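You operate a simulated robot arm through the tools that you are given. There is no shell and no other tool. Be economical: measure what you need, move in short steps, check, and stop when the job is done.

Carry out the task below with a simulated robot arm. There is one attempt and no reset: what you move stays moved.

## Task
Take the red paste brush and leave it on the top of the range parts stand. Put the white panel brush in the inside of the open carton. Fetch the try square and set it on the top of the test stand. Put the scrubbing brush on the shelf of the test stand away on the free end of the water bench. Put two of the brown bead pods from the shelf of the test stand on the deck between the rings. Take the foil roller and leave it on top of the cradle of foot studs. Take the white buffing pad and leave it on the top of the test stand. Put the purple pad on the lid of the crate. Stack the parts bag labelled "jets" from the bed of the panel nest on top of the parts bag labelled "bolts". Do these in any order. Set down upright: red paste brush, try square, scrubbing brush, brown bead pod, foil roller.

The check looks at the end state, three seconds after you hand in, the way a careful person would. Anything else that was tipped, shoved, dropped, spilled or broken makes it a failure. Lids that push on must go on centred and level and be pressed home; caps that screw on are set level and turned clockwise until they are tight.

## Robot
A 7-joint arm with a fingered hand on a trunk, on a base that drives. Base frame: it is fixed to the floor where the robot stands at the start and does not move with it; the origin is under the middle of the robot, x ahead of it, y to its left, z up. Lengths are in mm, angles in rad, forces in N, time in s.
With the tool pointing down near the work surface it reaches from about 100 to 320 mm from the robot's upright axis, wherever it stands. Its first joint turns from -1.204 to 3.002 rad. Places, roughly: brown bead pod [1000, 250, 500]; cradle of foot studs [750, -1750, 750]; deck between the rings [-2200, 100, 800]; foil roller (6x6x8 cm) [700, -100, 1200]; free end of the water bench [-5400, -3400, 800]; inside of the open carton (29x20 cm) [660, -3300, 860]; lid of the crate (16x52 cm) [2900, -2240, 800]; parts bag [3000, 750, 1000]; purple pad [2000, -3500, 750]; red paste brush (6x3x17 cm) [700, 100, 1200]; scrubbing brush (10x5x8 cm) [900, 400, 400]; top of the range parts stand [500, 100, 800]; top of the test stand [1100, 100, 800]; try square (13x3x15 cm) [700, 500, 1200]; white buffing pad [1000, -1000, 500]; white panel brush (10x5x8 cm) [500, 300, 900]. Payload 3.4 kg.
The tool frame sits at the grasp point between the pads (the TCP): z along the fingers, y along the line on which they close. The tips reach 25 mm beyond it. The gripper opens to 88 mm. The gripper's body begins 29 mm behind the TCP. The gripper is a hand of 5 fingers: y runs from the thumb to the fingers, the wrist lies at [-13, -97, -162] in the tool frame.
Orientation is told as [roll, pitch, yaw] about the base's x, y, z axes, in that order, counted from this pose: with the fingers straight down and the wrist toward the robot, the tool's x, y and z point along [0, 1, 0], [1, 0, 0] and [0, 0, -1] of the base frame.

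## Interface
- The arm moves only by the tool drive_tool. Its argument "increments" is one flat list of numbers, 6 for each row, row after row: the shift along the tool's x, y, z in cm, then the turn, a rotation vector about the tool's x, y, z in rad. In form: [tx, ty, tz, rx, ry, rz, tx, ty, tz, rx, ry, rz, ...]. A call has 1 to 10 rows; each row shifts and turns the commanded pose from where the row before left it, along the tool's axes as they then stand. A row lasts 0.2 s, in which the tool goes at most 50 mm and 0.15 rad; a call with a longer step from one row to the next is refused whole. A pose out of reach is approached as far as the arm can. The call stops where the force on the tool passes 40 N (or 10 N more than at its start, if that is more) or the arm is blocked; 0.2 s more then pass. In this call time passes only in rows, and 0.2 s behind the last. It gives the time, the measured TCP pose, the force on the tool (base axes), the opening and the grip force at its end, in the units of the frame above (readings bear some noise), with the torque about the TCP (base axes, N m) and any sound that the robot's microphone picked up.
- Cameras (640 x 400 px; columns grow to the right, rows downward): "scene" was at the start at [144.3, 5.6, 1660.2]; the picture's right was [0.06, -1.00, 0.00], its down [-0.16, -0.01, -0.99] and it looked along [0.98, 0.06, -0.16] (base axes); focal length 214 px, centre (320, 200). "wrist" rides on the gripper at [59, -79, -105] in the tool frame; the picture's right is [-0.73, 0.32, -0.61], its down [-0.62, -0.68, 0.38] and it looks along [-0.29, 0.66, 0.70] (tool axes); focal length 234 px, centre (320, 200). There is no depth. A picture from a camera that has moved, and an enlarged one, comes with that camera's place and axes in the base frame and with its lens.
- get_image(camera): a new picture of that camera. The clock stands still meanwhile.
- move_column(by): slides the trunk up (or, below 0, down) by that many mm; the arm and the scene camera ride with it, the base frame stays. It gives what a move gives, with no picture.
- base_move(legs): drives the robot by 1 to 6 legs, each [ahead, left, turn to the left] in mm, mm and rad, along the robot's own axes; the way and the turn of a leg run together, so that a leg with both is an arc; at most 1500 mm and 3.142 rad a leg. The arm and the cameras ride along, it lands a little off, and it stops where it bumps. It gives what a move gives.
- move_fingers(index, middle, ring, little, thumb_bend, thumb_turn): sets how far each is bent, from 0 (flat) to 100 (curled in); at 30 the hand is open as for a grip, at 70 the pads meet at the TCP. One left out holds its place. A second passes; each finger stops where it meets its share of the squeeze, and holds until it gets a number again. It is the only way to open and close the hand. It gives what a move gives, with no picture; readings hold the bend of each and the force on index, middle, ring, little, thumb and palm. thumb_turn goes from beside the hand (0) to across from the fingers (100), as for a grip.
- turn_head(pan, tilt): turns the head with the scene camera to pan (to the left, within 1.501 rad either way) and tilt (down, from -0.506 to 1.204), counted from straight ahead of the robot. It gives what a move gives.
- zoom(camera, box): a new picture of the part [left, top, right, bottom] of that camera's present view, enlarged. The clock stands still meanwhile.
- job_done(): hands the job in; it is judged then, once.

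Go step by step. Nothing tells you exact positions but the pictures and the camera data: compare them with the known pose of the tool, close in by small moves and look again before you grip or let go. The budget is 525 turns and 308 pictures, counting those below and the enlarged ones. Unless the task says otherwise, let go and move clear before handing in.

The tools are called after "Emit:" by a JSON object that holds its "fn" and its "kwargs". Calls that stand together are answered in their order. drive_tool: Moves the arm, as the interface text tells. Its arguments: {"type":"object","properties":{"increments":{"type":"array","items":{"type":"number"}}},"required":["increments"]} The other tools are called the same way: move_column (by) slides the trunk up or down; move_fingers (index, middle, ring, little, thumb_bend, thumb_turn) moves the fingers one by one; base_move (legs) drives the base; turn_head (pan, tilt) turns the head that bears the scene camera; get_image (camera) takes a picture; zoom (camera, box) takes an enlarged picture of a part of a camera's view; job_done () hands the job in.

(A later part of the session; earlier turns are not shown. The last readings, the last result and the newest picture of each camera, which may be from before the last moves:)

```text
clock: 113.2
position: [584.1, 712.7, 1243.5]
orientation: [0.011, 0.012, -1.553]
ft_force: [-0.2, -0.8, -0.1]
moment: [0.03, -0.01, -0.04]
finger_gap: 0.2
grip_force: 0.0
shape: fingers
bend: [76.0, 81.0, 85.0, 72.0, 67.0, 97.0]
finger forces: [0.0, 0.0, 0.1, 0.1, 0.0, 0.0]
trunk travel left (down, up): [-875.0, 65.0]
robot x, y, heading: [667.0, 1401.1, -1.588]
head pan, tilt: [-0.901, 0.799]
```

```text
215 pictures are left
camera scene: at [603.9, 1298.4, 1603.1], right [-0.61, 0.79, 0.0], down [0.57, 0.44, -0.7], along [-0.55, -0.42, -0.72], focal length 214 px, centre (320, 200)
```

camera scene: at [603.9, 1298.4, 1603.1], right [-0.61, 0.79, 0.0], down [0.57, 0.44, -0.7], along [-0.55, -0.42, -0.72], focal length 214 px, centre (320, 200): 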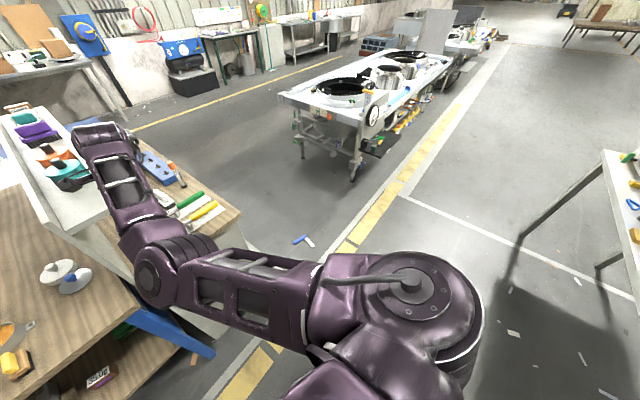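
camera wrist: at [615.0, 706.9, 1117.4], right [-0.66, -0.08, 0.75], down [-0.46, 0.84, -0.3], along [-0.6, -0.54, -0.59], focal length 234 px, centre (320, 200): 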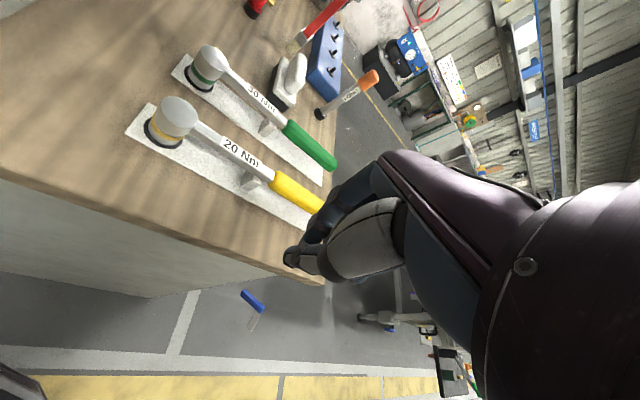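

The arm reaches far here. Retract it and drive to the square lying near (-130,540) on the open floor.

Emit:
{"fn": "drive_tool", "kwargs": {"increments": [0, -4, 0, 0, 0, 0, 0, -4, 0, 0, 0, 0, 0, -4, 0, 0, 0, 0, 0, -4, 0, 0, 0, 0, 0, -4, 0, 0, 0, 0, 0, -4, 0, 0, 0, 0]}}

Emit:
{"fn": "move_fingers", "kwargs": {"index": 30, "middle": 30, "ring": 30, "little": 30, "thumb_bend": 30}}

Emit:
{"fn": "base_move", "kwargs": {"legs": [[0, -740, 0], [370, 0, 0]]}}

Emit:
{"fn": "turn_head", "kwargs": {"pan": 0.2, "tilt": 1.0}}

Emit:
{"fn": "get_image", "kwargs": {"camera": "scene"}}

```text
clock: 114.6
position: [566.8, 742.4, 1174.9]
orientation: [0.01, 0.01, -1.56]
ft_force: [-0.2, 0.3, -0.7]
moment: [0.03, -0.02, -0.02]
finger_gap: 0.0
grip_force: 0.0
shape: fingers
bend: [76.0, 81.0, 85.0, 72.0, 67.0, 97.0]
finger forces: [0.1, 0.1, 0.0, 0.0, 0.0, 0.1]
out of reach, approached as far as the arm can: row 1, 2, 3, 4, 5, 6
trunk travel left (down, up): [-875.0, 65.0]
robot x, y, heading: [670.2, 1397.9, -1.591]
head pan, tilt: [-0.901, 0.799]
```

```text
clock: 115.6
position: [567.6, 743.5, 1171.0]
orientation: [0.007, 0.013, -1.557]
ft_force: [0.4, -0.2, 1.0]
moment: [-0.02, 0.0, -0.02]
finger_gap: 84.2
grip_force: 0.0
shape: fingers
bend: [30.0, 30.0, 30.0, 30.0, 30.0, 97.0]
finger forces: [0.0, 0.0, 0.0, 0.0, 0.0, 0.0]
trunk travel left (down, up): [-875.0, 65.0]
robot x, y, heading: [665.5, 1394.2, -1.589]
head pan, tilt: [-0.901, 0.799]
```

```text
clock: 121.6
position: [-181.8, 388.3, 1172.2]
orientation: [0.007, 0.01, -1.563]
ft_force: [-0.6, 0.6, -0.4]
moment: [-0.01, 0.01, 0.0]
finger_gap: 84.3
grip_force: 0.0
shape: fingers
bend: [30.0, 30.0, 30.0, 30.0, 30.0, 97.0]
finger forces: [0.1, 0.1, 0.0, 0.0, 0.0, 0.0]
trunk travel left (down, up): [-875.0, 65.0]
robot x, y, heading: [-86.3, 1044.8, -1.586]
head pan, tilt: [-0.901, 0.799]
```

```text
clock: 122.9
position: [-182.6, 388.8, 1172.2]
orientation: [0.006, 0.013, -1.563]
ft_force: [0.3, -0.1, -0.4]
moment: [-0.02, -0.01, -0.01]
finger_gap: 84.4
grip_force: 0.0
shape: fingers
bend: [30.0, 30.0, 30.0, 30.0, 30.0, 97.0]
finger forces: [0.0, 0.0, 0.0, 0.1, 0.0, 0.0]
trunk travel left (down, up): [-875.0, 65.0]
robot x, y, heading: [-81.1, 1044.8, -1.591]
head pan, tilt: [0.201, 1.0]
```

```text
214 pictures are left
camera scene: at [-67.5, 924.1, 1588.0], right [-0.98, -0.18, 0.0], down [-0.15, 0.83, -0.54], along [0.1, -0.53, -0.84], focal length 214 px, centre (320, 200)
```

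scene: 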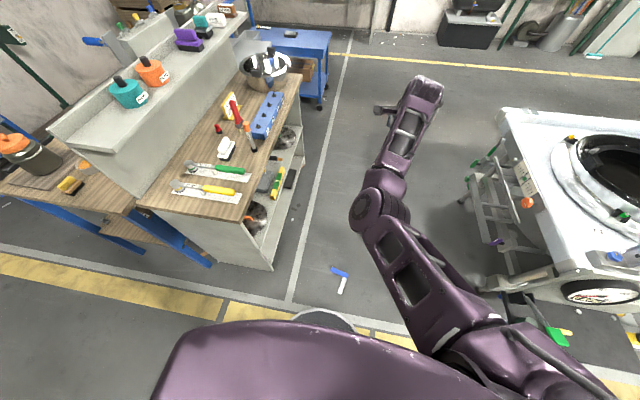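

The square lies with its blade pointing +y, at about x≈-180, y 520–640. I'll retract, then drive to (-530,605) facing +x so my natural grip closes across the blade.

Emit:
{"fn": "drive_tool", "kwargs": {"increments": [0, -4, 0, 0, 0, 0, 0, -4, 0, 0, 0, 0, 0, -4, 0, 0, 0, 0, 0, -4, 0, 0, 0, 0, 0, -4, 0, 0, 0, 0, 0, -4, 0, 0, 0, 0]}}

Emit:
{"fn": "base_move", "kwargs": {"legs": [[0, 0, 1.591], [-450, 0, 0], [0, -440, 0]]}}

Emit:
{"fn": "turn_head", "kwargs": {"pan": 0.2, "tilt": 1.1}}

Emit:
{"fn": "get_image", "kwargs": {"camera": "scene"}}

```text
clock: 124.3
position: [-262.2, 490.2, 1080.0]
orientation: [-0.13, -0.035, -1.633]
ft_force: [-0.1, 0.4, 0.0]
moment: [-0.03, -0.04, -0.04]
finger_gap: 84.4
grip_force: 0.1
shape: fingers
bend: [30.0, 30.0, 30.0, 30.0, 30.0, 97.0]
finger forces: [0.1, 0.1, 0.1, 0.0, 0.1, 0.1]
out of reach, approached as far as the arm can: row 1, 2, 3, 4, 5, 6
trunk travel left (down, up): [-875.0, 65.0]
robot x, y, heading: [-83.2, 1045.2, -1.594]
head pan, tilt: [0.201, 1.0]
stopped in row 6: the arm was blocked; the commanded pose is now the measured one
```

```text
clock: 133.2
position: [37.8, 434.8, 1079.7]
orientation: [-0.131, -0.033, -0.031]
ft_force: [0.1, 0.4, 0.0]
moment: [0.01, 0.0, 0.0]
finger_gap: 84.3
grip_force: 0.0
shape: fingers
bend: [30.0, 30.0, 30.0, 30.0, 30.0, 97.0]
finger forces: [0.0, 0.0, 0.1, 0.1, 0.0, 0.0]
trunk travel left (down, up): [-875.0, 65.0]
robot x, y, heading: [-521.0, 593.4, 0.011]
head pan, tilt: [0.201, 1.0]
```

```text
clock: 133.8
position: [38.1, 432.6, 1080.4]
orientation: [-0.13, -0.033, -0.029]
ft_force: [0.1, -0.2, 0.1]
moment: [-0.02, -0.02, 0.0]
finger_gap: 84.6
grip_force: 0.0
shape: fingers
bend: [30.0, 30.0, 30.0, 30.0, 30.0, 97.0]
finger forces: [0.0, 0.1, 0.0, 0.1, 0.1, 0.0]
trunk travel left (down, up): [-875.0, 65.0]
robot x, y, heading: [-520.9, 593.7, 0.017]
head pan, tilt: [0.201, 1.1]
```

```text
213 pictures are left
camera scene: at [-408.7, 608.0, 1581.4], right [0.21, -0.98, 0.0], down [-0.87, -0.19, -0.45], along [0.44, 0.1, -0.89], focal length 214 px, centre (320, 200)
```

scene: 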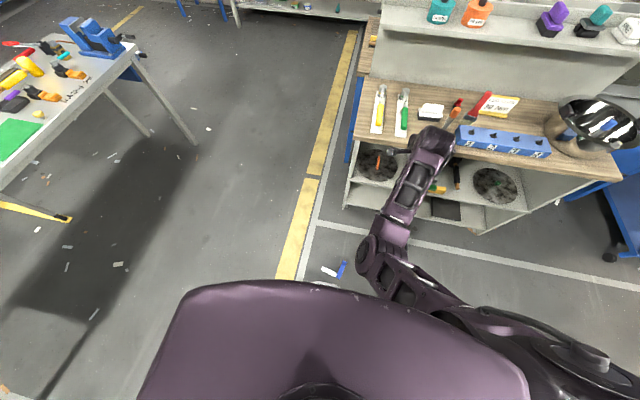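

The square is in view ahead. The arm folds badly on the right side, so I'll bring the tool left while retracting and levelling.

Emit:
{"fn": "drive_tool", "kwargs": {"increments": [4, 0, -1, 0.04, 0.1, 0, 4, 0, -1, 0, 0.03, 0, 4, -1, -1, 0, 0, 0, 4, -3, 0, 0, 0, 0, 3, -3, 0, 0, 0, 0]}}

Emit:
{"fn": "drive_tool", "kwargs": {"increments": [2, -4, 0, 0, 0, 0, 2, -4, 0, 0, 0, 0, 0, -4, 0, 0, 0, 0, 0, -3, 0, 0, 0, 0]}}

```text
clock: 134.8
position: [60.4, 489.5, 1096.1]
orientation: [-0.118, -0.057, -0.108]
ft_force: [-0.3, 0.0, -0.4]
moment: [0.04, 0.03, 0.02]
finger_gap: 84.6
grip_force: 0.1
shape: fingers
bend: [30.0, 30.0, 30.0, 30.0, 30.0, 97.0]
finger forces: [0.0, 0.0, 0.0, 0.0, 0.0, 0.1]
out of reach, approached as far as the arm can: row 2, 3, 4
trunk travel left (down, up): [-875.0, 65.0]
robot x, y, heading: [-520.9, 597.1, 0.014]
head pan, tilt: [0.201, 1.1]
stopped in row 4: the arm was blocked; the commanded pose is now the measured one
```

```text
clock: 135.4
position: [57.5, 468.4, 1180.4]
orientation: [-0.222, -0.303, -0.156]
ft_force: [-0.1, 0.9, 0.2]
moment: [-0.02, 0.01, 0.0]
finger_gap: 84.5
grip_force: 0.1
shape: fingers
bend: [30.0, 30.0, 30.0, 30.0, 30.0, 97.0]
finger forces: [0.0, 0.0, 0.0, 0.0, 0.1, 0.0]
out of reach, approached as far as the arm can: row 2, 3
trunk travel left (down, up): [-875.0, 65.0]
robot x, y, heading: [-519.3, 594.7, 0.013]
head pan, tilt: [0.201, 1.1]
stopped in row 3: the arm was blocked; the commanded pose is now the measured one
```

The elbow has flipped to the inside. I'll look at the posture and try raising toward the starting pose to unflip it.

Emit:
{"fn": "drive_tool", "kwargs": {"increments": [0, 3, -2, 0.1, 0.1, 0, 0, 3, -2, 0.1, 0.1, 0, 0, 3, -3, 0.1, 0, 0, 0, 2, -4, 0, 0, 0.1, 0, 0, -4, 0, 0, 0, 0, 0, -4, 0, 0, 0]}}

Emit:
{"fn": "turn_head", "kwargs": {"pan": -0.3, "tilt": 0.6}}

Emit:
{"fn": "get_image", "kwargs": {"camera": "scene"}}

```text
clock: 136.8
position: [176.4, 457.4, 1368.6]
orientation: [-0.012, -0.001, -0.277]
ft_force: [0.0, -0.2, 1.3]
moment: [-0.01, 0.04, 0.03]
finger_gap: 84.7
grip_force: 0.0
shape: fingers
bend: [30.0, 30.0, 30.0, 30.0, 30.0, 98.0]
finger forces: [0.1, 0.1, 0.0, 0.1, 0.0, 0.1]
out of reach, approached as far as the arm can: row 1, 2
trunk travel left (down, up): [-875.0, 65.0]
robot x, y, heading: [-521.9, 593.7, 0.019]
head pan, tilt: [0.201, 1.1]
```

```text
clock: 137.7
position: [176.6, 457.9, 1367.2]
orientation: [-0.011, 0.0, -0.278]
ft_force: [-1.0, 0.2, -0.2]
moment: [0.02, -0.02, 0.03]
finger_gap: 84.5
grip_force: 0.1
shape: fingers
bend: [30.0, 30.0, 30.0, 30.0, 30.0, 98.0]
finger forces: [0.1, 0.0, 0.0, 0.1, 0.0, 0.0]
trunk travel left (down, up): [-875.0, 65.0]
robot x, y, heading: [-521.3, 596.0, 0.012]
head pan, tilt: [-0.3, 0.6]
```

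```text
212 pictures are left
camera scene: at [-385.6, 570.4, 1619.9], right [-0.28, -0.96, 0.0], down [-0.54, 0.16, -0.82], along [0.79, -0.23, -0.57], focal length 214 px, centre (320, 200)
```

scene: 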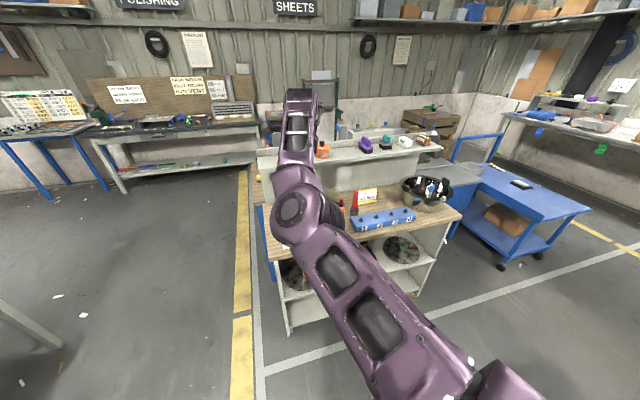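

The arm is nearly straight now. I'll try sweeping the hand up and left, toward the starting pose.

Emit:
{"fn": "drive_tool", "kwargs": {"increments": [3, 2, -3, 0, 0, -0.1, 4, 0, -2, 0, 0, -0.1, 4, 0, -2, 0, 0, -0.08, 4, 0, -2, 0, 0, 0, 4, 0, 0, 0, 0, 0, 4, 0, 0, 0, 0, 0, 4, -1, 0, 0, 0, 0, 4, -2, 0, 0, 0, 0]}}

Emit:
{"fn": "get_image", "kwargs": {"camera": "scene"}}

```text
clock: 139.7
position: [86.4, 767.9, 1431.4]
orientation: [0.224, 0.08, 0.093]
ft_force: [-0.9, 0.7, 0.1]
moment: [0.01, 0.0, 0.01]
finger_gap: 84.9
grip_force: 0.1
shape: fingers
bend: [30.0, 30.0, 30.0, 30.0, 30.0, 98.0]
finger forces: [0.0, 0.0, 0.0, 0.0, 0.0, 0.1]
out of reach, approached as far as the arm can: row 1, 2, 3, 4, 5, 6, 7, 8
trunk travel left (down, up): [-875.0, 65.0]
robot x, y, heading: [-520.8, 594.7, 0.015]
head pan, tilt: [-0.3, 0.6]
stopped in row 8: the arm was blocked; the commanded pose is now the measured one
```

```text
211 pictures are left
camera scene: at [-384.1, 570.5, 1619.8], right [-0.28, -0.96, 0.0], down [-0.54, 0.16, -0.82], along [0.79, -0.23, -0.57], focal length 214 px, centre (320, 200)
```

scene: 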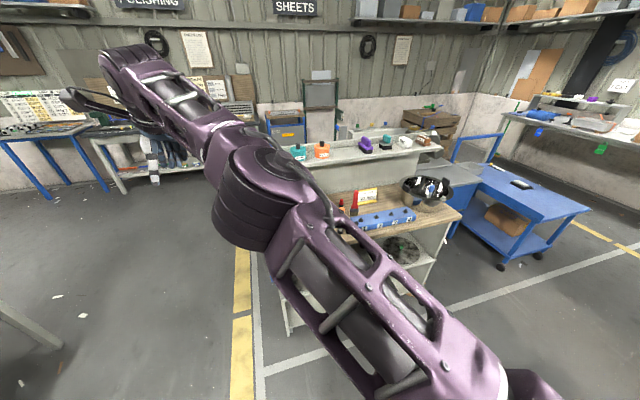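

Emit:
{"fn": "drive_tool", "kwargs": {"increments": [0, -3, 0, -0.04, -0.1, 0, 1, -4, 0, -0.04, -0.1, 0, 0, -4, 0, 0, 0, 0, 0, -4, 0, 0, 0, 0, 0, -4, 0, 0, 0, 0]}}

Emit:
{"fn": "get_image", "kwargs": {"camera": "scene"}}

```text
clock: 140.9
position: [-107.3, 762.4, 1438.3]
orientation: [0.025, 0.0, 0.079]
ft_force: [-0.9, -0.8, 0.3]
moment: [0.0, -0.04, 0.01]
finger_gap: 84.9
grip_force: 0.0
shape: fingers
bend: [30.0, 30.0, 30.0, 30.0, 30.0, 98.0]
finger forces: [0.0, 0.0, 0.1, 0.0, 0.0, 0.0]
trunk travel left (down, up): [-875.0, 65.0]
robot x, y, heading: [-522.0, 594.3, 0.014]
head pan, tilt: [-0.3, 0.6]
```

```text
210 pictures are left
camera scene: at [-388.5, 570.8, 1620.2], right [-0.28, -0.96, 0.0], down [-0.54, 0.16, -0.83], along [0.79, -0.23, -0.56], focal length 214 px, centre (320, 200)
```

scene: 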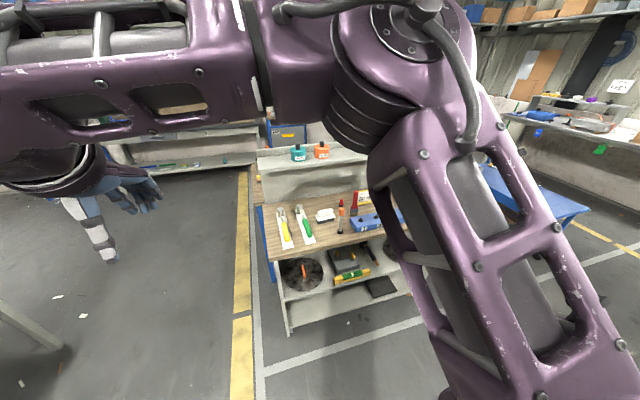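

The elbow is back to its proper side. Now lower the trunk and line up over the blade.

Emit:
{"fn": "move_column", "kwargs": {"by": -600}}

Emit:
{"fn": "drive_tool", "kwargs": {"increments": [-3, -2, 3, 0, 0, 0.06, -3, -1, 4, 0, 0, 0, -3, -1, 4, 0, 0, 0, -3, -1, 4, 0, 0, 0, -3, -1, 4, 0, 0, 0]}}

Emit:
{"fn": "turn_head", "kwargs": {"pan": 0.2, "tilt": 1.1}}

Emit:
{"fn": "get_image", "kwargs": {"camera": "scene"}}

Emit:
{"fn": "get_image", "kwargs": {"camera": "wrist"}}

```text
refused: -600 is not a number from -400 to 400
```

```text
refused: row 2 steps farther than a row can; nothing moved
```

```text
clock: 141.8
position: [-103.3, 760.7, 1437.8]
orientation: [0.025, 0.001, 0.082]
ft_force: [1.0, 0.2, -0.1]
moment: [0.03, 0.01, -0.01]
finger_gap: 84.4
grip_force: 0.1
shape: fingers
bend: [30.0, 30.0, 30.0, 30.0, 30.0, 98.0]
finger forces: [0.0, 0.1, 0.0, 0.0, 0.0, 0.0]
trunk travel left (down, up): [-875.0, 65.0]
robot x, y, heading: [-522.1, 591.7, 0.014]
head pan, tilt: [0.201, 1.1]
```

```text
209 pictures are left
camera scene: at [-408.3, 608.1, 1581.4], right [0.21, -0.98, 0.0], down [-0.87, -0.19, -0.45], along [0.44, 0.1, -0.89], focal length 214 px, centre (320, 200)
```

scene: 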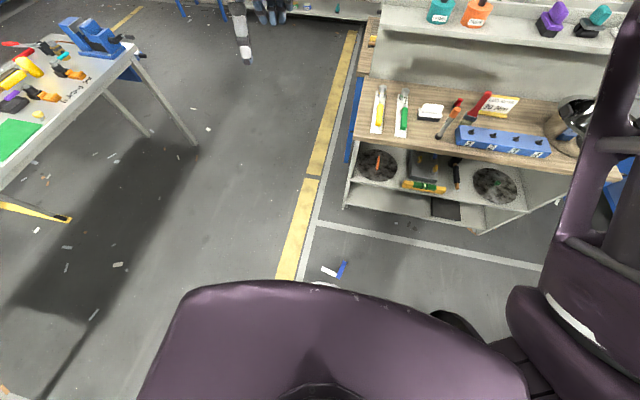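

```text
208 pictures are left
camera wrist: at [-186.8, 811.8, 1543.4], right [0.38, -0.71, 0.59], down [-0.63, -0.67, -0.4], along [0.68, -0.22, -0.7], focal length 234 px, centre (320, 200)
```

wrist: 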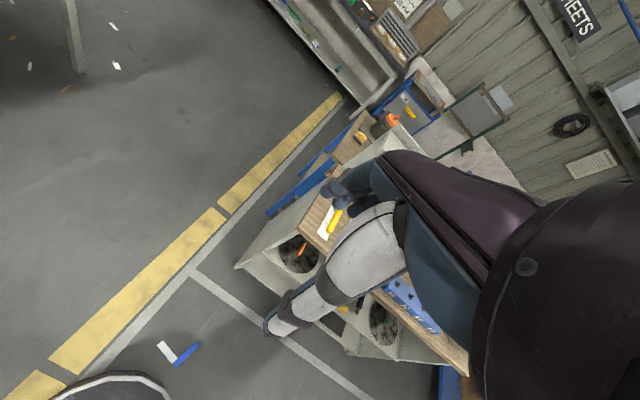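

Emit:
{"fn": "move_column", "kwargs": {"by": -400}}

Emit:
{"fn": "drive_tool", "kwargs": {"increments": [-3, -1.5, 2, 0, 0, 0.06, -3, -1.5, 2, 0, 0, 0, -3, -1.5, 2, 0, 0, 0, -3, -1.5, 2, 0, 0, 0, -3, -1, 2, 0, 0, 0]}}

Emit:
{"fn": "move_column", "kwargs": {"by": -400}}

Emit:
{"fn": "get_image", "kwargs": {"camera": "wrist"}}

Emit:
{"fn": "get_image", "kwargs": {"camera": "scene"}}

```text
clock: 145.7
position: [-104.8, 761.2, 1037.3]
orientation: [0.024, 0.0, 0.081]
ft_force: [0.0, 0.8, 0.0]
moment: [-0.01, 0.02, -0.02]
finger_gap: 84.5
grip_force: 0.2
shape: fingers
bend: [30.0, 30.0, 30.0, 30.0, 30.0, 98.0]
finger forces: [0.1, 0.1, 0.0, 0.1, 0.0, 0.0]
trunk travel left (down, up): [-475.0, 465.0]
robot x, y, heading: [-521.2, 593.1, 0.014]
head pan, tilt: [0.201, 1.1]
```

```text
clock: 146.8
position: [-170.2, 612.0, 934.8]
orientation: [0.025, 0.001, 0.021]
ft_force: [0.0, -0.1, 0.7]
moment: [0.0, -0.03, -0.03]
finger_gap: 84.9
grip_force: 0.1
shape: fingers
bend: [30.0, 30.0, 30.0, 30.0, 30.0, 98.0]
finger forces: [0.0, 0.1, 0.1, 0.0, 0.1, 0.0]
trunk travel left (down, up): [-475.0, 465.0]
robot x, y, heading: [-523.9, 594.8, 0.018]
head pan, tilt: [0.201, 1.1]
```

```text
clock: 150.7
position: [-169.2, 612.1, 534.5]
orientation: [0.024, 0.001, 0.024]
ft_force: [-0.3, -0.1, 0.5]
moment: [0.0, 0.0, 0.01]
finger_gap: 84.6
grip_force: 0.1
shape: fingers
bend: [30.0, 30.0, 30.0, 30.0, 30.0, 98.0]
finger forces: [0.0, 0.0, 0.0, 0.0, 0.1, 0.0]
trunk travel left (down, up): [-75.0, 865.0]
robot x, y, heading: [-520.5, 596.1, 0.017]
head pan, tilt: [0.201, 1.1]
```

```text
207 pictures are left
camera wrist: at [-249.9, 667.4, 640.5], right [0.34, -0.73, 0.59], down [-0.67, -0.63, -0.4], along [0.66, -0.26, -0.7], focal length 234 px, centre (320, 200)
```

wrist: 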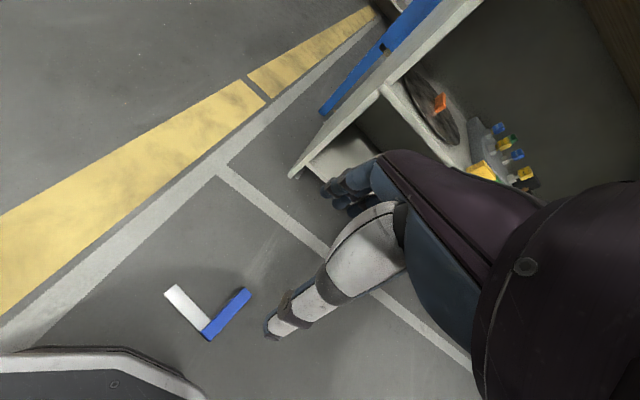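

```text
206 pictures are left
camera scene: at [-408.8, 608.4, 781.4], right [0.21, -0.98, 0.0], down [-0.87, -0.19, -0.45], along [0.44, 0.1, -0.89], focal length 214 px, centre (320, 200)
```

scene: 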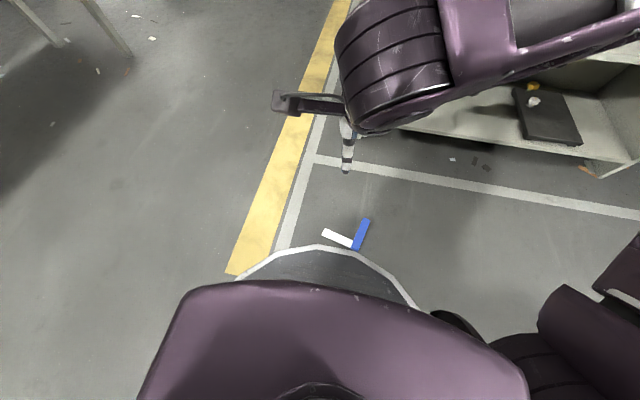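

Blade runs from junction (-182,543) to tip (-155,648). Rotate the tool by -0.3 rad and descend to the floor in stages.

Emit:
{"fn": "move_column", "kwargs": {"by": -75}}

Emit:
{"fn": "drive_tool", "kwargs": {"increments": [0.4, 0.6, 3, 0, 0, 0.15, 0, 0, 4, 0, 0, 0.15, 0, 0, 4, 0, 0, 0, 0, 0, 4, 0, 0, 0, 0, 0, 4, 0, 0, 0, 0, 0, 4, 0, 0, 0, 0, 0, 4, 0, 0, 0]}}

Emit:
{"fn": "get_image", "kwargs": {"camera": "wrist"}}

Emit:
{"fn": "get_image", "kwargs": {"camera": "scene"}}

```text
clock: 151.8
position: [-169.4, 611.2, 460.0]
orientation: [0.024, 0.001, 0.024]
ft_force: [0.3, -1.1, -0.8]
moment: [0.0, -0.03, 0.03]
finger_gap: 84.4
grip_force: 0.1
shape: fingers
bend: [30.0, 30.0, 30.0, 30.0, 30.0, 98.0]
finger forces: [0.0, 0.1, 0.0, 0.0, 0.0, 0.0]
trunk travel left (down, up): [0.0, 940.0]
robot x, y, heading: [-524.5, 594.7, 0.016]
head pan, tilt: [0.201, 1.1]
```

```text
clock: 153.4
position: [-165.0, 621.6, 190.4]
orientation: [0.023, 0.008, -0.278]
ft_force: [0.5, -0.4, -0.7]
moment: [-0.04, 0.0, -0.02]
finger_gap: 84.7
grip_force: 0.0
shape: fingers
bend: [30.0, 30.0, 30.0, 30.0, 30.0, 98.0]
finger forces: [0.0, 0.1, 0.0, 0.0, 0.1, 0.0]
trunk travel left (down, up): [0.0, 940.0]
robot x, y, heading: [-524.8, 593.8, 0.015]
head pan, tilt: [0.201, 1.1]
```

```text
205 pictures are left
camera wrist: at [-224.4, 698.4, 295.8], right [0.11, -0.8, 0.59], down [-0.83, -0.4, -0.39], along [0.55, -0.44, -0.71], focal length 234 px, centre (320, 200)
```

wrist: 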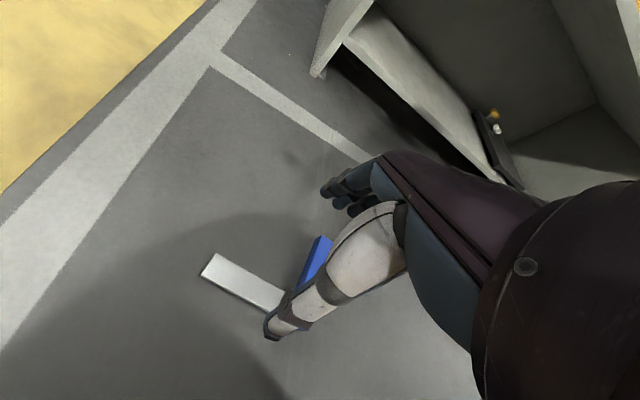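

```text
204 pictures are left
camera scene: at [-408.9, 608.4, 706.4], right [0.21, -0.98, 0.0], down [-0.87, -0.19, -0.45], along [0.44, 0.1, -0.89], focal length 214 px, centre (320, 200)
```

scene: 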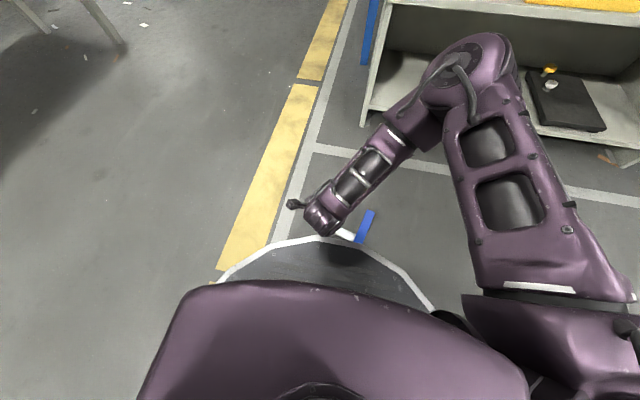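

Emit:
{"fn": "move_fingers", "kwargs": {"index": 42, "middle": 42, "ring": 35, "little": 35, "thumb_bend": 42}}

Emit:
{"fn": "drive_tool", "kwargs": {"increments": [0, 0, 4, 0, 0, 0, 0, 0, 4, 0, 0, 0, 0, 0, 3, 0, 0, 0]}}

Emit:
{"fn": "get_image", "kwargs": {"camera": "wrist"}}

Emit:
{"fn": "get_image", "kwargs": {"camera": "scene"}}

```text
clock: 154.4
position: [-165.6, 622.8, 190.0]
orientation: [0.022, 0.009, -0.276]
ft_force: [-0.8, -0.7, -0.4]
moment: [0.01, -0.01, 0.01]
finger_gap: 59.7
grip_force: 0.0
shape: fingers
bend: [42.0, 42.0, 35.0, 35.0, 42.0, 98.0]
finger forces: [0.0, 0.1, 0.0, 0.0, 0.1, 0.0]
trunk travel left (down, up): [0.0, 940.0]
robot x, y, heading: [-524.6, 593.4, 0.014]
head pan, tilt: [0.201, 1.1]
```

```text
clock: 155.4
position: [-128.2, 639.2, 110.3]
orientation: [0.088, -0.06, -0.293]
ft_force: [-0.1, -0.1, 0.4]
moment: [0.01, 0.01, 0.04]
finger_gap: 59.7
grip_force: 0.1
shape: fingers
bend: [42.0, 42.0, 35.0, 35.0, 42.0, 98.0]
finger forces: [0.1, 0.0, 0.0, 0.1, 0.0, 0.0]
trunk travel left (down, up): [0.0, 940.0]
robot x, y, heading: [-523.0, 594.9, 0.013]
head pan, tilt: [0.201, 1.1]
stopped in row 3: the arm was blocked; the commanded pose is now the measured one
```

```text
203 pictures are left
camera wrist: at [-194.7, 712.3, 214.5], right [0.05, -0.83, 0.56], down [-0.8, -0.37, -0.48], along [0.6, -0.42, -0.68], focal length 234 px, centre (320, 200)
```

wrist: 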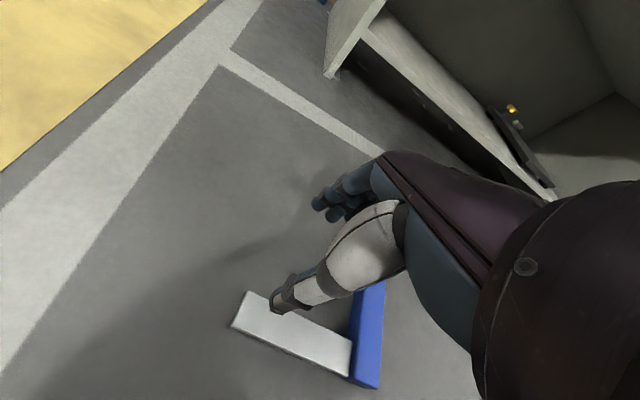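

```text
202 pictures are left
camera scene: at [-411.3, 607.9, 704.4], right [0.21, -0.98, 0.0], down [-0.87, -0.19, -0.46], along [0.45, 0.1, -0.89], focal length 214 px, centre (320, 200)
```

scene: 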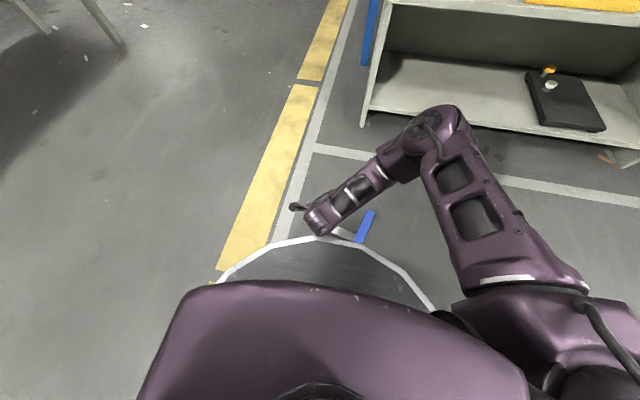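

Blocked, probably wrist against the robot's own base. Raise, back the base off 100 mm, and reach out instead.

Emit:
{"fn": "drive_tool", "kwargs": {"increments": [0, 0, -4, 0, 0, 0, -1, -2, -3, 0.06, -0.07, 0]}}

Emit:
{"fn": "base_move", "kwargs": {"legs": [[-110, 0, 0]]}}

Emit:
{"fn": "drive_tool", "kwargs": {"increments": [-1, 3, 0, 0, 0, 0, -0.5, 3, 0, 0, 0, 0, -0.5, 2, 0, 0, 0, 0]}}

Emit:
{"fn": "get_image", "kwargs": {"camera": "scene"}}

```text
clock: 156.0
position: [-160.8, 627.5, 173.4]
orientation: [-0.001, 0.017, -0.285]
ft_force: [0.5, 0.2, 0.2]
moment: [0.01, 0.01, 0.01]
finger_gap: 59.3
grip_force: 0.1
shape: fingers
bend: [42.0, 42.0, 35.0, 35.0, 42.0, 98.0]
finger forces: [0.1, 0.0, 0.1, 0.1, 0.0, 0.0]
trunk travel left (down, up): [0.0, 940.0]
robot x, y, heading: [-521.9, 594.5, 0.012]
head pan, tilt: [0.201, 1.1]
```

```text
clock: 157.2
position: [-260.5, 624.1, 175.0]
orientation: [0.002, 0.012, -0.299]
ft_force: [0.3, -0.1, -0.1]
moment: [-0.01, 0.01, 0.01]
finger_gap: 59.4
grip_force: 0.0
shape: fingers
bend: [42.0, 42.0, 35.0, 35.0, 42.0, 98.0]
finger forces: [0.0, 0.0, 0.1, 0.0, 0.0, 0.0]
trunk travel left (down, up): [0.0, 940.0]
robot x, y, heading: [-622.4, 594.5, -0.004]
head pan, tilt: [0.201, 1.1]
```

```text
clock: 158.0
position: [-186.5, 580.2, 181.4]
orientation: [0.01, -0.01, -0.299]
ft_force: [-0.8, -0.6, 0.3]
moment: [0.01, 0.01, 0.01]
finger_gap: 59.4
grip_force: 0.1
shape: fingers
bend: [42.0, 42.0, 35.0, 35.0, 42.0, 98.0]
finger forces: [0.0, 0.0, 0.0, 0.0, 0.1, 0.0]
trunk travel left (down, up): [0.0, 940.0]
robot x, y, heading: [-617.8, 593.8, -0.004]
head pan, tilt: [0.201, 1.1]
```

```text
201 pictures are left
camera scene: at [-492.8, 608.2, 706.5], right [0.2, -0.98, 0.0], down [-0.88, -0.18, -0.44], along [0.43, 0.09, -0.9], focal length 214 px, centre (320, 200)
```

scene: 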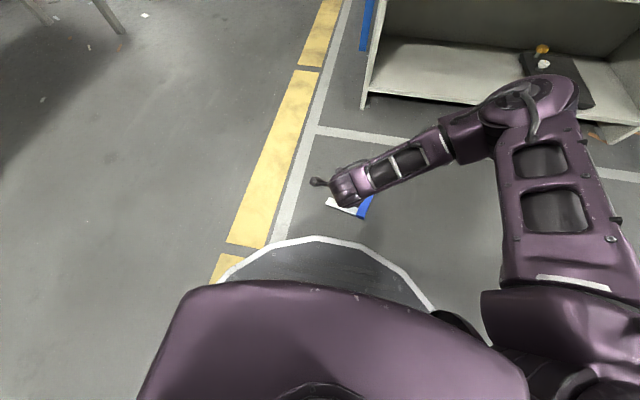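

Emit:
{"fn": "drive_tool", "kwargs": {"increments": [2.4, 0.5, 0, 0, 0, 0, 2.3, 0.5, 0, 0, 0, 0, 0, 0, 3, 0, 0, 0, 0, 0, 3, 0, 0, 0]}}

Emit:
{"fn": "drive_tool", "kwargs": {"increments": [0, 0, 2, 0, 0, 0, 0, 0, 2, 0, 0, 0]}}

Emit:
{"fn": "get_image", "kwargs": {"camera": "wrist"}}

```text
clock: 159.0
position: [-161.6, 623.5, 123.4]
orientation: [0.011, -0.011, -0.299]
ft_force: [0.2, 0.0, 0.2]
moment: [0.01, 0.0, 0.02]
finger_gap: 59.5
grip_force: 0.0
shape: fingers
bend: [42.0, 42.0, 35.0, 35.0, 42.0, 98.0]
finger forces: [0.0, 0.0, 0.1, 0.0, 0.0, 0.1]
trunk travel left (down, up): [0.0, 940.0]
robot x, y, heading: [-613.3, 597.0, 0.001]
head pan, tilt: [0.201, 1.1]
```

```text
clock: 159.6
position: [-160.1, 623.6, 82.5]
orientation: [0.009, -0.011, -0.3]
ft_force: [-0.5, -0.2, -0.3]
moment: [-0.03, -0.01, 0.02]
finger_gap: 59.4
grip_force: 0.2
shape: fingers
bend: [42.0, 42.0, 35.0, 35.0, 42.0, 98.0]
finger forces: [0.1, 0.1, 0.0, 0.0, 0.0, 0.0]
trunk travel left (down, up): [0.0, 940.0]
robot x, y, heading: [-619.4, 594.1, 0.005]
head pan, tilt: [0.201, 1.1]
```

```text
200 pictures are left
camera wrist: at [-220.7, 703.5, 187.0], right [0.09, -0.79, 0.6], down [-0.83, -0.39, -0.4], along [0.55, -0.47, -0.69], focal length 234 px, centre (320, 200)
```

wrist: 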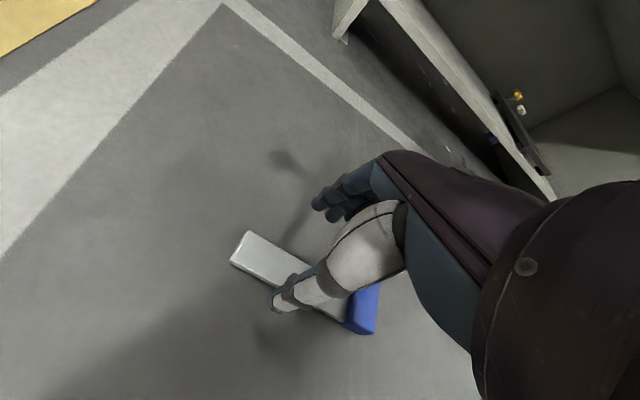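

Emit:
{"fn": "drive_tool", "kwargs": {"increments": [0, 0, 2, 0, 0, 0, 0, 0, 1.5, 0, 0, 0]}}

Emit:
{"fn": "drive_tool", "kwargs": {"increments": [0, 0, 0.7, 0, 0, 0]}}

Emit:
{"fn": "zoom", "kwargs": {"camera": "wrist", "box": [180, 130, 420, 360]}}

```text
clock: 160.2
position: [-161.3, 623.0, 48.7]
orientation: [0.01, -0.011, -0.301]
ft_force: [0.7, 0.0, -0.3]
moment: [-0.01, 0.0, 0.02]
finger_gap: 59.3
grip_force: 0.0
shape: fingers
bend: [42.0, 42.0, 35.0, 35.0, 42.0, 98.0]
finger forces: [0.1, 0.0, 0.0, 0.0, 0.0, 0.0]
trunk travel left (down, up): [0.0, 940.0]
robot x, y, heading: [-618.3, 599.3, -0.002]
head pan, tilt: [0.201, 1.1]
```

```text
clock: 160.6
position: [-162.0, 623.2, 42.3]
orientation: [0.008, -0.011, -0.3]
ft_force: [-0.3, -0.1, 0.2]
moment: [-0.03, -0.01, 0.02]
finger_gap: 59.4
grip_force: 0.0
shape: fingers
bend: [42.0, 42.0, 35.0, 35.0, 42.0, 98.0]
finger forces: [0.0, 0.1, 0.0, 0.0, 0.0, 0.0]
trunk travel left (down, up): [0.0, 940.0]
robot x, y, heading: [-615.1, 597.6, -0.006]
head pan, tilt: [0.201, 1.1]
```

```text
1.74 times, centred on (300, 245) of wrist
camera zoom: at [-220.3, 703.4, 145.5], right [0.09, -0.79, 0.6], down [-0.83, -0.39, -0.4], along [0.55, -0.47, -0.69], focal length 407 px, centre (355, 122)
```

zoom: 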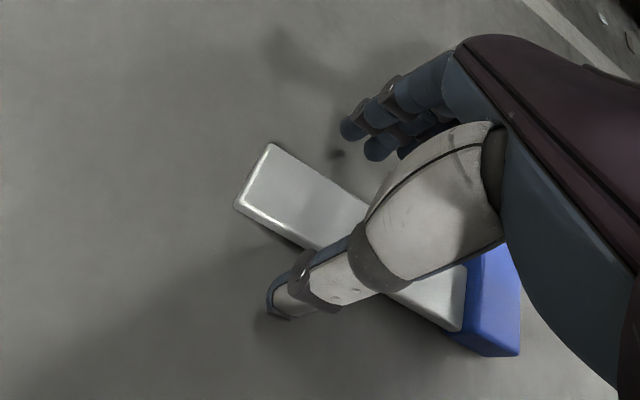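

Emit:
{"fn": "drive_tool", "kwargs": {"increments": [0.5, 0, 0.7, 0, 0, 0]}}

Emit:
{"fn": "move_fingers", "kwargs": {"index": 68, "middle": 66, "thumb_bend": 68}}

Emit:
{"fn": "zoom", "kwargs": {"camera": "wrist", "box": [180, 130, 420, 360]}}

```text
clock: 161.0
position: [-160.9, 628.5, 34.0]
orientation: [0.009, -0.009, -0.3]
ft_force: [-0.8, 1.4, -0.4]
moment: [-0.02, 0.03, -0.01]
finger_gap: 59.5
grip_force: 0.0
shape: fingers
bend: [42.0, 42.0, 35.0, 35.0, 42.0, 98.0]
finger forces: [0.1, 0.1, 0.0, 0.1, 0.1, 0.0]
trunk travel left (down, up): [0.0, 940.0]
robot x, y, heading: [-617.5, 592.8, -0.002]
head pan, tilt: [0.201, 1.1]
```

```text
clock: 162.0
position: [-159.8, 628.4, 35.5]
orientation: [0.011, -0.012, -0.299]
ft_force: [3.1, 0.0, 4.5]
moment: [-0.01, -0.09, 0.05]
finger_gap: 10.2
grip_force: 4.7
shape: fingers
bend: [66.0, 62.0, 35.0, 35.0, 64.0, 97.0]
finger forces: [2.1, 3.3, 0.0, 0.1, 4.0, 0.0]
trunk travel left (down, up): [0.0, 940.0]
robot x, y, heading: [-612.5, 600.0, -0.005]
head pan, tilt: [0.201, 1.1]
```

```text
1.74 times, centred on (300, 245) of wrist
camera zoom: at [-218.5, 708.3, 139.0], right [0.08, -0.79, 0.6], down [-0.83, -0.39, -0.4], along [0.55, -0.47, -0.69], focal length 407 px, centre (355, 122)
```

zoom: 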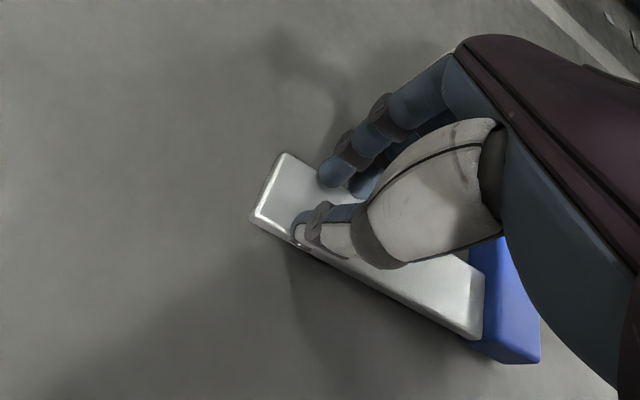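

The fingertips closed on top of the blade. I'll open to just wider than the blade, go lower until the tips nearly touch the floor, then close.

Emit:
{"fn": "move_fingers", "kwargs": {"index": 48, "middle": 48, "thumb_bend": 48}}

Emit:
{"fn": "drive_tool", "kwargs": {"increments": [0, -0.3, 0.5, 0, 0, 0]}}

Emit:
{"fn": "zoom", "kwargs": {"camera": "wrist", "box": [180, 130, 420, 360]}}

```text
clock: 163.0
position: [-159.2, 628.1, 34.9]
orientation: [0.008, -0.011, -0.301]
ft_force: [-0.6, -0.5, -0.3]
moment: [0.02, 0.0, 0.01]
finger_gap: 45.3
grip_force: 0.1
shape: fingers
bend: [48.0, 48.0, 35.0, 35.0, 48.0, 97.0]
finger forces: [0.0, 0.0, 0.0, 0.1, 0.1, 0.0]
trunk travel left (down, up): [0.0, 940.0]
robot x, y, heading: [-615.1, 599.6, -0.004]
head pan, tilt: [0.201, 1.1]
```

```text
clock: 163.4
position: [-162.6, 629.4, 31.3]
orientation: [0.01, -0.01, -0.301]
ft_force: [-0.4, -0.3, 0.4]
moment: [0.0, -0.04, 0.0]
finger_gap: 45.4
grip_force: 0.0
shape: fingers
bend: [48.0, 48.0, 35.0, 35.0, 48.0, 97.0]
finger forces: [0.1, 0.1, 0.0, 0.1, 0.0, 0.0]
trunk travel left (down, up): [0.0, 940.0]
robot x, y, heading: [-617.0, 596.4, -0.004]
head pan, tilt: [0.201, 1.1]
```

```text
1.74 times, centred on (300, 245) of wrist
camera zoom: at [-221.1, 709.3, 133.3], right [0.09, -0.79, 0.6], down [-0.83, -0.39, -0.4], along [0.55, -0.47, -0.69], focal length 407 px, centre (355, 122)
```

zoom: 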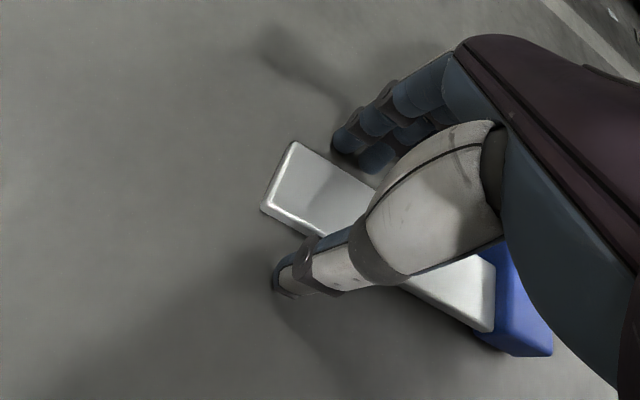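

Emit:
{"fn": "drive_tool", "kwargs": {"increments": [0, 0, 0.5, 0, 0, 0]}}

Emit:
{"fn": "move_fingers", "kwargs": {"index": 56, "middle": 54, "thumb_bend": 55}}

Emit:
{"fn": "zoom", "kwargs": {"camera": "wrist", "box": [180, 130, 420, 360]}}

```text
clock: 163.8
position: [-160.0, 630.2, 26.2]
orientation: [0.011, -0.017, -0.302]
ft_force: [0.0, -2.6, 21.5]
moment: [-0.22, -0.15, -0.04]
finger_gap: 46.1
grip_force: 11.1
shape: fingers
bend: [48.0, 47.0, 35.0, 35.0, 48.0, 98.0]
finger forces: [0.2, 14.9, 0.1, 0.1, 6.7, 0.1]
trunk travel left (down, up): [0.0, 940.0]
robot x, y, heading: [-615.0, 597.8, -0.002]
head pan, tilt: [0.201, 1.1]
```

```text
clock: 164.8
position: [-159.6, 629.7, 26.7]
orientation: [0.012, -0.018, -0.301]
ft_force: [4.1, -3.0, 36.3]
moment: [-0.32, -0.46, 0.03]
finger_gap: 39.7
grip_force: 18.1
shape: fingers
bend: [53.0, 47.0, 35.0, 35.0, 50.0, 98.0]
finger forces: [3.5, 22.9, 0.0, 0.1, 9.9, 0.0]
trunk travel left (down, up): [0.0, 940.0]
robot x, y, heading: [-615.2, 597.2, -0.009]
head pan, tilt: [0.201, 1.1]
```

```text
1.74 times, centred on (300, 245) of wrist
camera zoom: at [-220.2, 709.6, 130.8], right [0.08, -0.79, 0.6], down [-0.83, -0.39, -0.4], along [0.56, -0.47, -0.69], focal length 407 px, centre (355, 122)
```

zoom: 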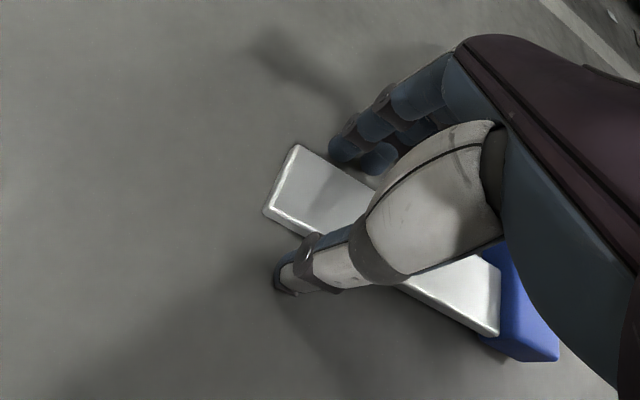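

Emit:
{"fn": "drive_tool", "kwargs": {"increments": [0, 0, -0.2, 0, 0, 0]}}

Emit:
{"fn": "move_fingers", "kwargs": {"index": 66, "middle": 66, "thumb_bend": 66}}

Emit:
{"fn": "zoom", "kwargs": {"camera": "wrist", "box": [180, 130, 420, 360]}}

```text
clock: 165.2
position: [-162.6, 629.2, 27.7]
orientation: [0.013, -0.014, -0.3]
ft_force: [3.9, -1.3, 25.3]
moment: [-0.4, -0.65, 0.04]
finger_gap: 37.4
grip_force: 12.6
shape: fingers
bend: [53.0, 46.0, 35.0, 35.0, 52.0, 97.0]
finger forces: [1.8, 21.0, 0.0, 0.1, 2.4, 0.0]
trunk travel left (down, up): [0.0, 940.0]
robot x, y, heading: [-615.3, 596.0, -0.006]
head pan, tilt: [0.201, 1.1]
```

```text
clock: 166.2
position: [-160.7, 629.7, 29.0]
orientation: [0.011, -0.015, -0.301]
ft_force: [6.3, -0.9, 24.4]
moment: [-0.39, -0.82, 0.1]
finger_gap: 23.2
grip_force: 16.1
shape: fingers
bend: [60.0, 47.0, 35.0, 35.0, 58.0, 97.0]
finger forces: [4.1, 23.6, 0.0, 0.0, 5.4, 0.0]
trunk travel left (down, up): [0.0, 940.0]
robot x, y, heading: [-617.3, 595.3, -0.004]
head pan, tilt: [0.201, 1.1]
```

```text
1.74 times, centred on (300, 245) of wrist
camera zoom: at [-220.8, 709.6, 131.5], right [0.08, -0.79, 0.6], down [-0.83, -0.39, -0.4], along [0.55, -0.47, -0.69], focal length 407 px, centre (355, 122)
```

zoom: 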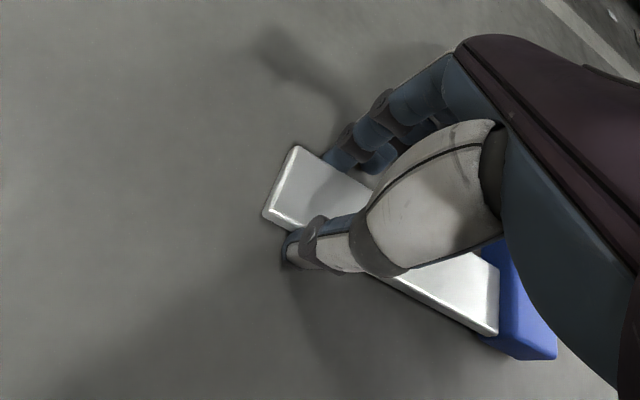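

Thumb and index now hold the blade edges. Squeeze harder and free the middle by a small rise.

Emit:
{"fn": "move_fingers", "kwargs": {"index": 80, "middle": 44, "thumb_bend": 80}}

Emit:
{"fn": "drive_tool", "kwargs": {"increments": [0, 0, -0.5, 0, 0, 0]}}

Emit:
{"fn": "zoom", "kwargs": {"camera": "wrist", "box": [180, 130, 420, 360]}}

```text
clock: 167.2
position: [-161.9, 630.3, 26.7]
orientation: [0.014, -0.013, -0.3]
ft_force: [-10.7, -0.6, 30.6]
moment: [0.02, 0.27, 0.02]
finger_gap: 22.0
grip_force: 25.7
shape: fingers
bend: [58.0, 45.0, 35.0, 35.0, 63.0, 97.0]
finger forces: [13.4, 10.4, 0.0, 0.1, 27.3, 0.0]
trunk travel left (down, up): [0.0, 940.0]
robot x, y, heading: [-614.9, 600.0, -0.005]
head pan, tilt: [0.201, 1.1]
```

```text
clock: 167.6
position: [-162.7, 628.5, 27.8]
orientation: [0.005, -0.009, -0.303]
ft_force: [-1.5, 1.3, -0.6]
moment: [-0.05, -0.11, 0.03]
finger_gap: 22.1
grip_force: 11.9
shape: fingers
bend: [54.0, 44.0, 35.0, 35.0, 66.0, 97.0]
finger forces: [11.9, 0.1, 0.1, 0.0, 12.6, 0.1]
trunk travel left (down, up): [0.0, 940.0]
robot x, y, heading: [-613.8, 598.1, -0.006]
head pan, tilt: [0.201, 1.1]
```

```text
1.74 times, centred on (300, 245) of wrist
camera zoom: at [-221.6, 708.5, 132.7], right [0.09, -0.79, 0.61], down [-0.83, -0.39, -0.39], along [0.55, -0.47, -0.69], focal length 407 px, centre (355, 122)
```

zoom: 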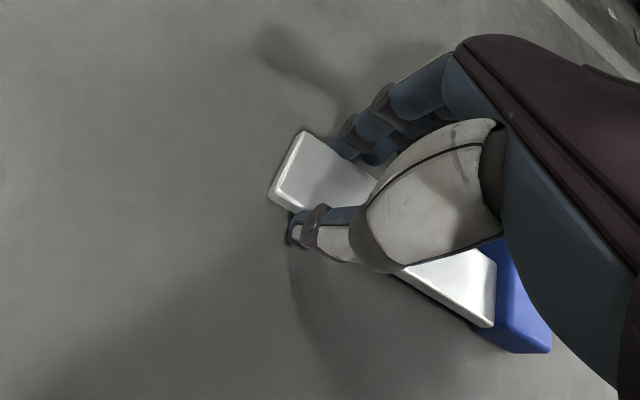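

Thumb and index pinch the blade — a good pivot. I'll raise along an arc toward the stock so it swings upright.

Emit:
{"fn": "drive_tool", "kwargs": {"increments": [-0.2, 0, -1.6, 0, 0, 0, -0.4, 0, -1.6, 0, 0, 0, -0.8, 0, -1.5, 0, 0, 0, -0.8, 0, -1.4, 0, 0, 0]}}

Emit:
{"fn": "get_image", "kwargs": {"camera": "wrist"}}

```text
clock: 168.6
position: [-169.4, 607.3, 92.1]
orientation: [0.009, -0.01, -0.301]
ft_force: [0.3, 0.2, -0.1]
moment: [0.05, -0.1, 0.03]
finger_gap: 21.8
grip_force: 12.4
shape: fingers
bend: [53.0, 44.0, 35.0, 35.0, 67.0, 97.0]
finger forces: [12.3, 0.0, 0.0, 0.1, 12.0, 0.0]
trunk travel left (down, up): [0.0, 940.0]
robot x, y, heading: [-617.1, 594.5, -0.002]
head pan, tilt: [0.201, 1.1]
```

```text
193 pictures are left
camera wrist: at [-228.4, 687.9, 195.5], right [0.08, -0.79, 0.6], down [-0.83, -0.39, -0.4], along [0.55, -0.47, -0.69], focal length 234 px, centre (320, 200)
```

wrist: 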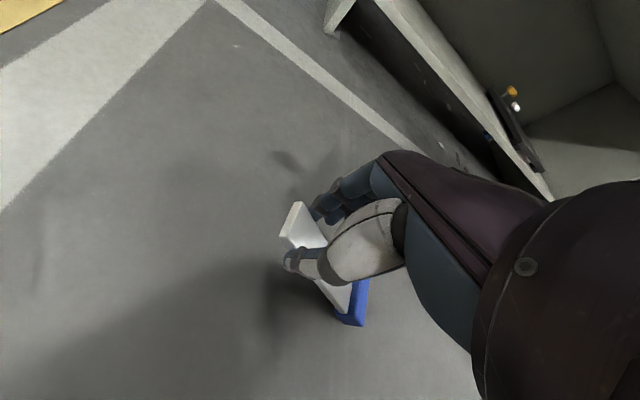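

Pivoting well. Continue the arc to upright.

Emit:
{"fn": "drive_tool", "kwargs": {"increments": [-1.2, 0, -1.1, 0, 0, 0, -1.3, 0, -1, 0, 0, 0, -1.5, 0, -0.6, 0, 0, 0, -1.6, 0, -0.5, 0, 0, 0]}}

Emit:
{"fn": "get_image", "kwargs": {"camera": "wrist"}}

Emit:
{"fn": "zoom", "kwargs": {"camera": "scene", "box": [240, 120, 480, 270]}}

```text
clock: 169.6
position: [-187.0, 554.7, 123.1]
orientation: [0.008, -0.009, -0.3]
ft_force: [1.2, 0.5, -1.3]
moment: [0.06, -0.09, 0.02]
finger_gap: 21.8
grip_force: 12.3
shape: fingers
bend: [53.0, 44.0, 35.0, 35.0, 67.0, 98.0]
finger forces: [12.5, 0.0, 0.0, 0.0, 12.1, 0.1]
trunk travel left (down, up): [0.0, 940.0]
robot x, y, heading: [-615.2, 598.3, -0.006]
head pan, tilt: [0.201, 1.1]
```

```text
192 pictures are left
camera wrist: at [-245.8, 634.3, 226.8], right [0.09, -0.79, 0.6], down [-0.83, -0.39, -0.4], along [0.55, -0.47, -0.69], focal length 234 px, centre (320, 200)
```

wrist: 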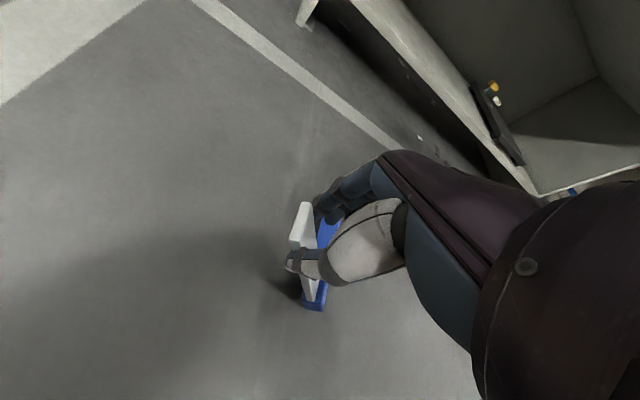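

```text
2.67 times, centred on (360, 195) of scene
camera zoom: at [-492.8, 607.9, 706.5], right [0.2, -0.98, 0.0], down [-0.88, -0.17, -0.44], along [0.43, 0.09, -0.9], focal length 572 px, centre (213, 213)
```

zoom: 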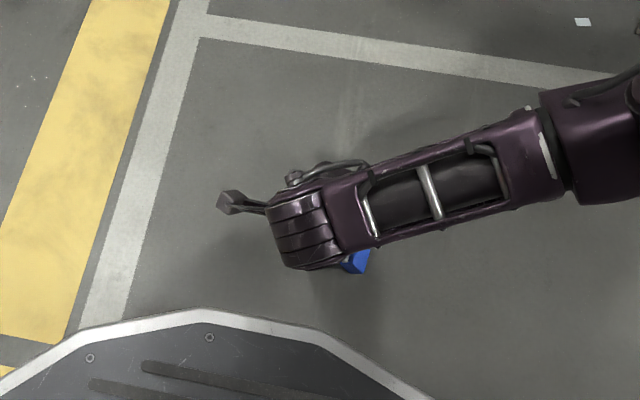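

Emit:
{"fn": "drive_tool", "kwargs": {"increments": [-1.2, 0, 0, 0, 0, 0, -0.8, 0, 0, 0, 0, 0, 0, 0, -1.5, 0, 0, 0, 0, 0, -2, 0, 0, 0]}}

Emit:
{"fn": "get_image", "kwargs": {"camera": "wrist"}}

```text
clock: 170.6
position: [-193.9, 535.2, 157.6]
orientation: [0.009, -0.01, -0.302]
ft_force: [0.8, 0.0, -2.5]
moment: [0.1, 0.08, 0.02]
finger_gap: 21.7
grip_force: 12.9
shape: fingers
bend: [53.0, 44.0, 35.0, 35.0, 68.0, 97.0]
finger forces: [13.2, 0.0, 0.0, 0.1, 13.1, 0.1]
trunk travel left (down, up): [0.0, 940.0]
robot x, y, heading: [-616.0, 594.6, -0.008]
head pan, tilt: [0.201, 1.1]
```

```text
190 pictures are left
camera wrist: at [-252.3, 614.6, 261.8], right [0.09, -0.79, 0.6], down [-0.83, -0.39, -0.4], along [0.55, -0.47, -0.69], focal length 234 px, centre (320, 200)
```

wrist: 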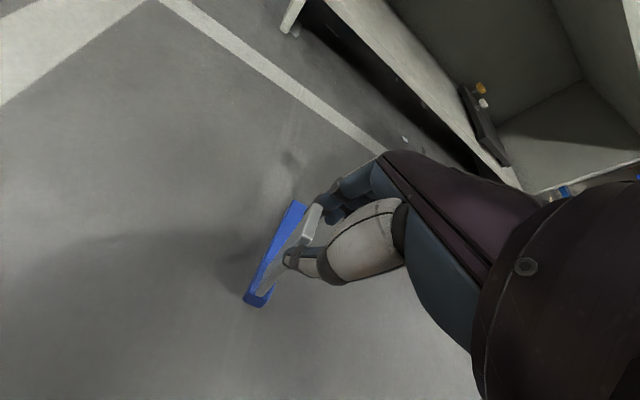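

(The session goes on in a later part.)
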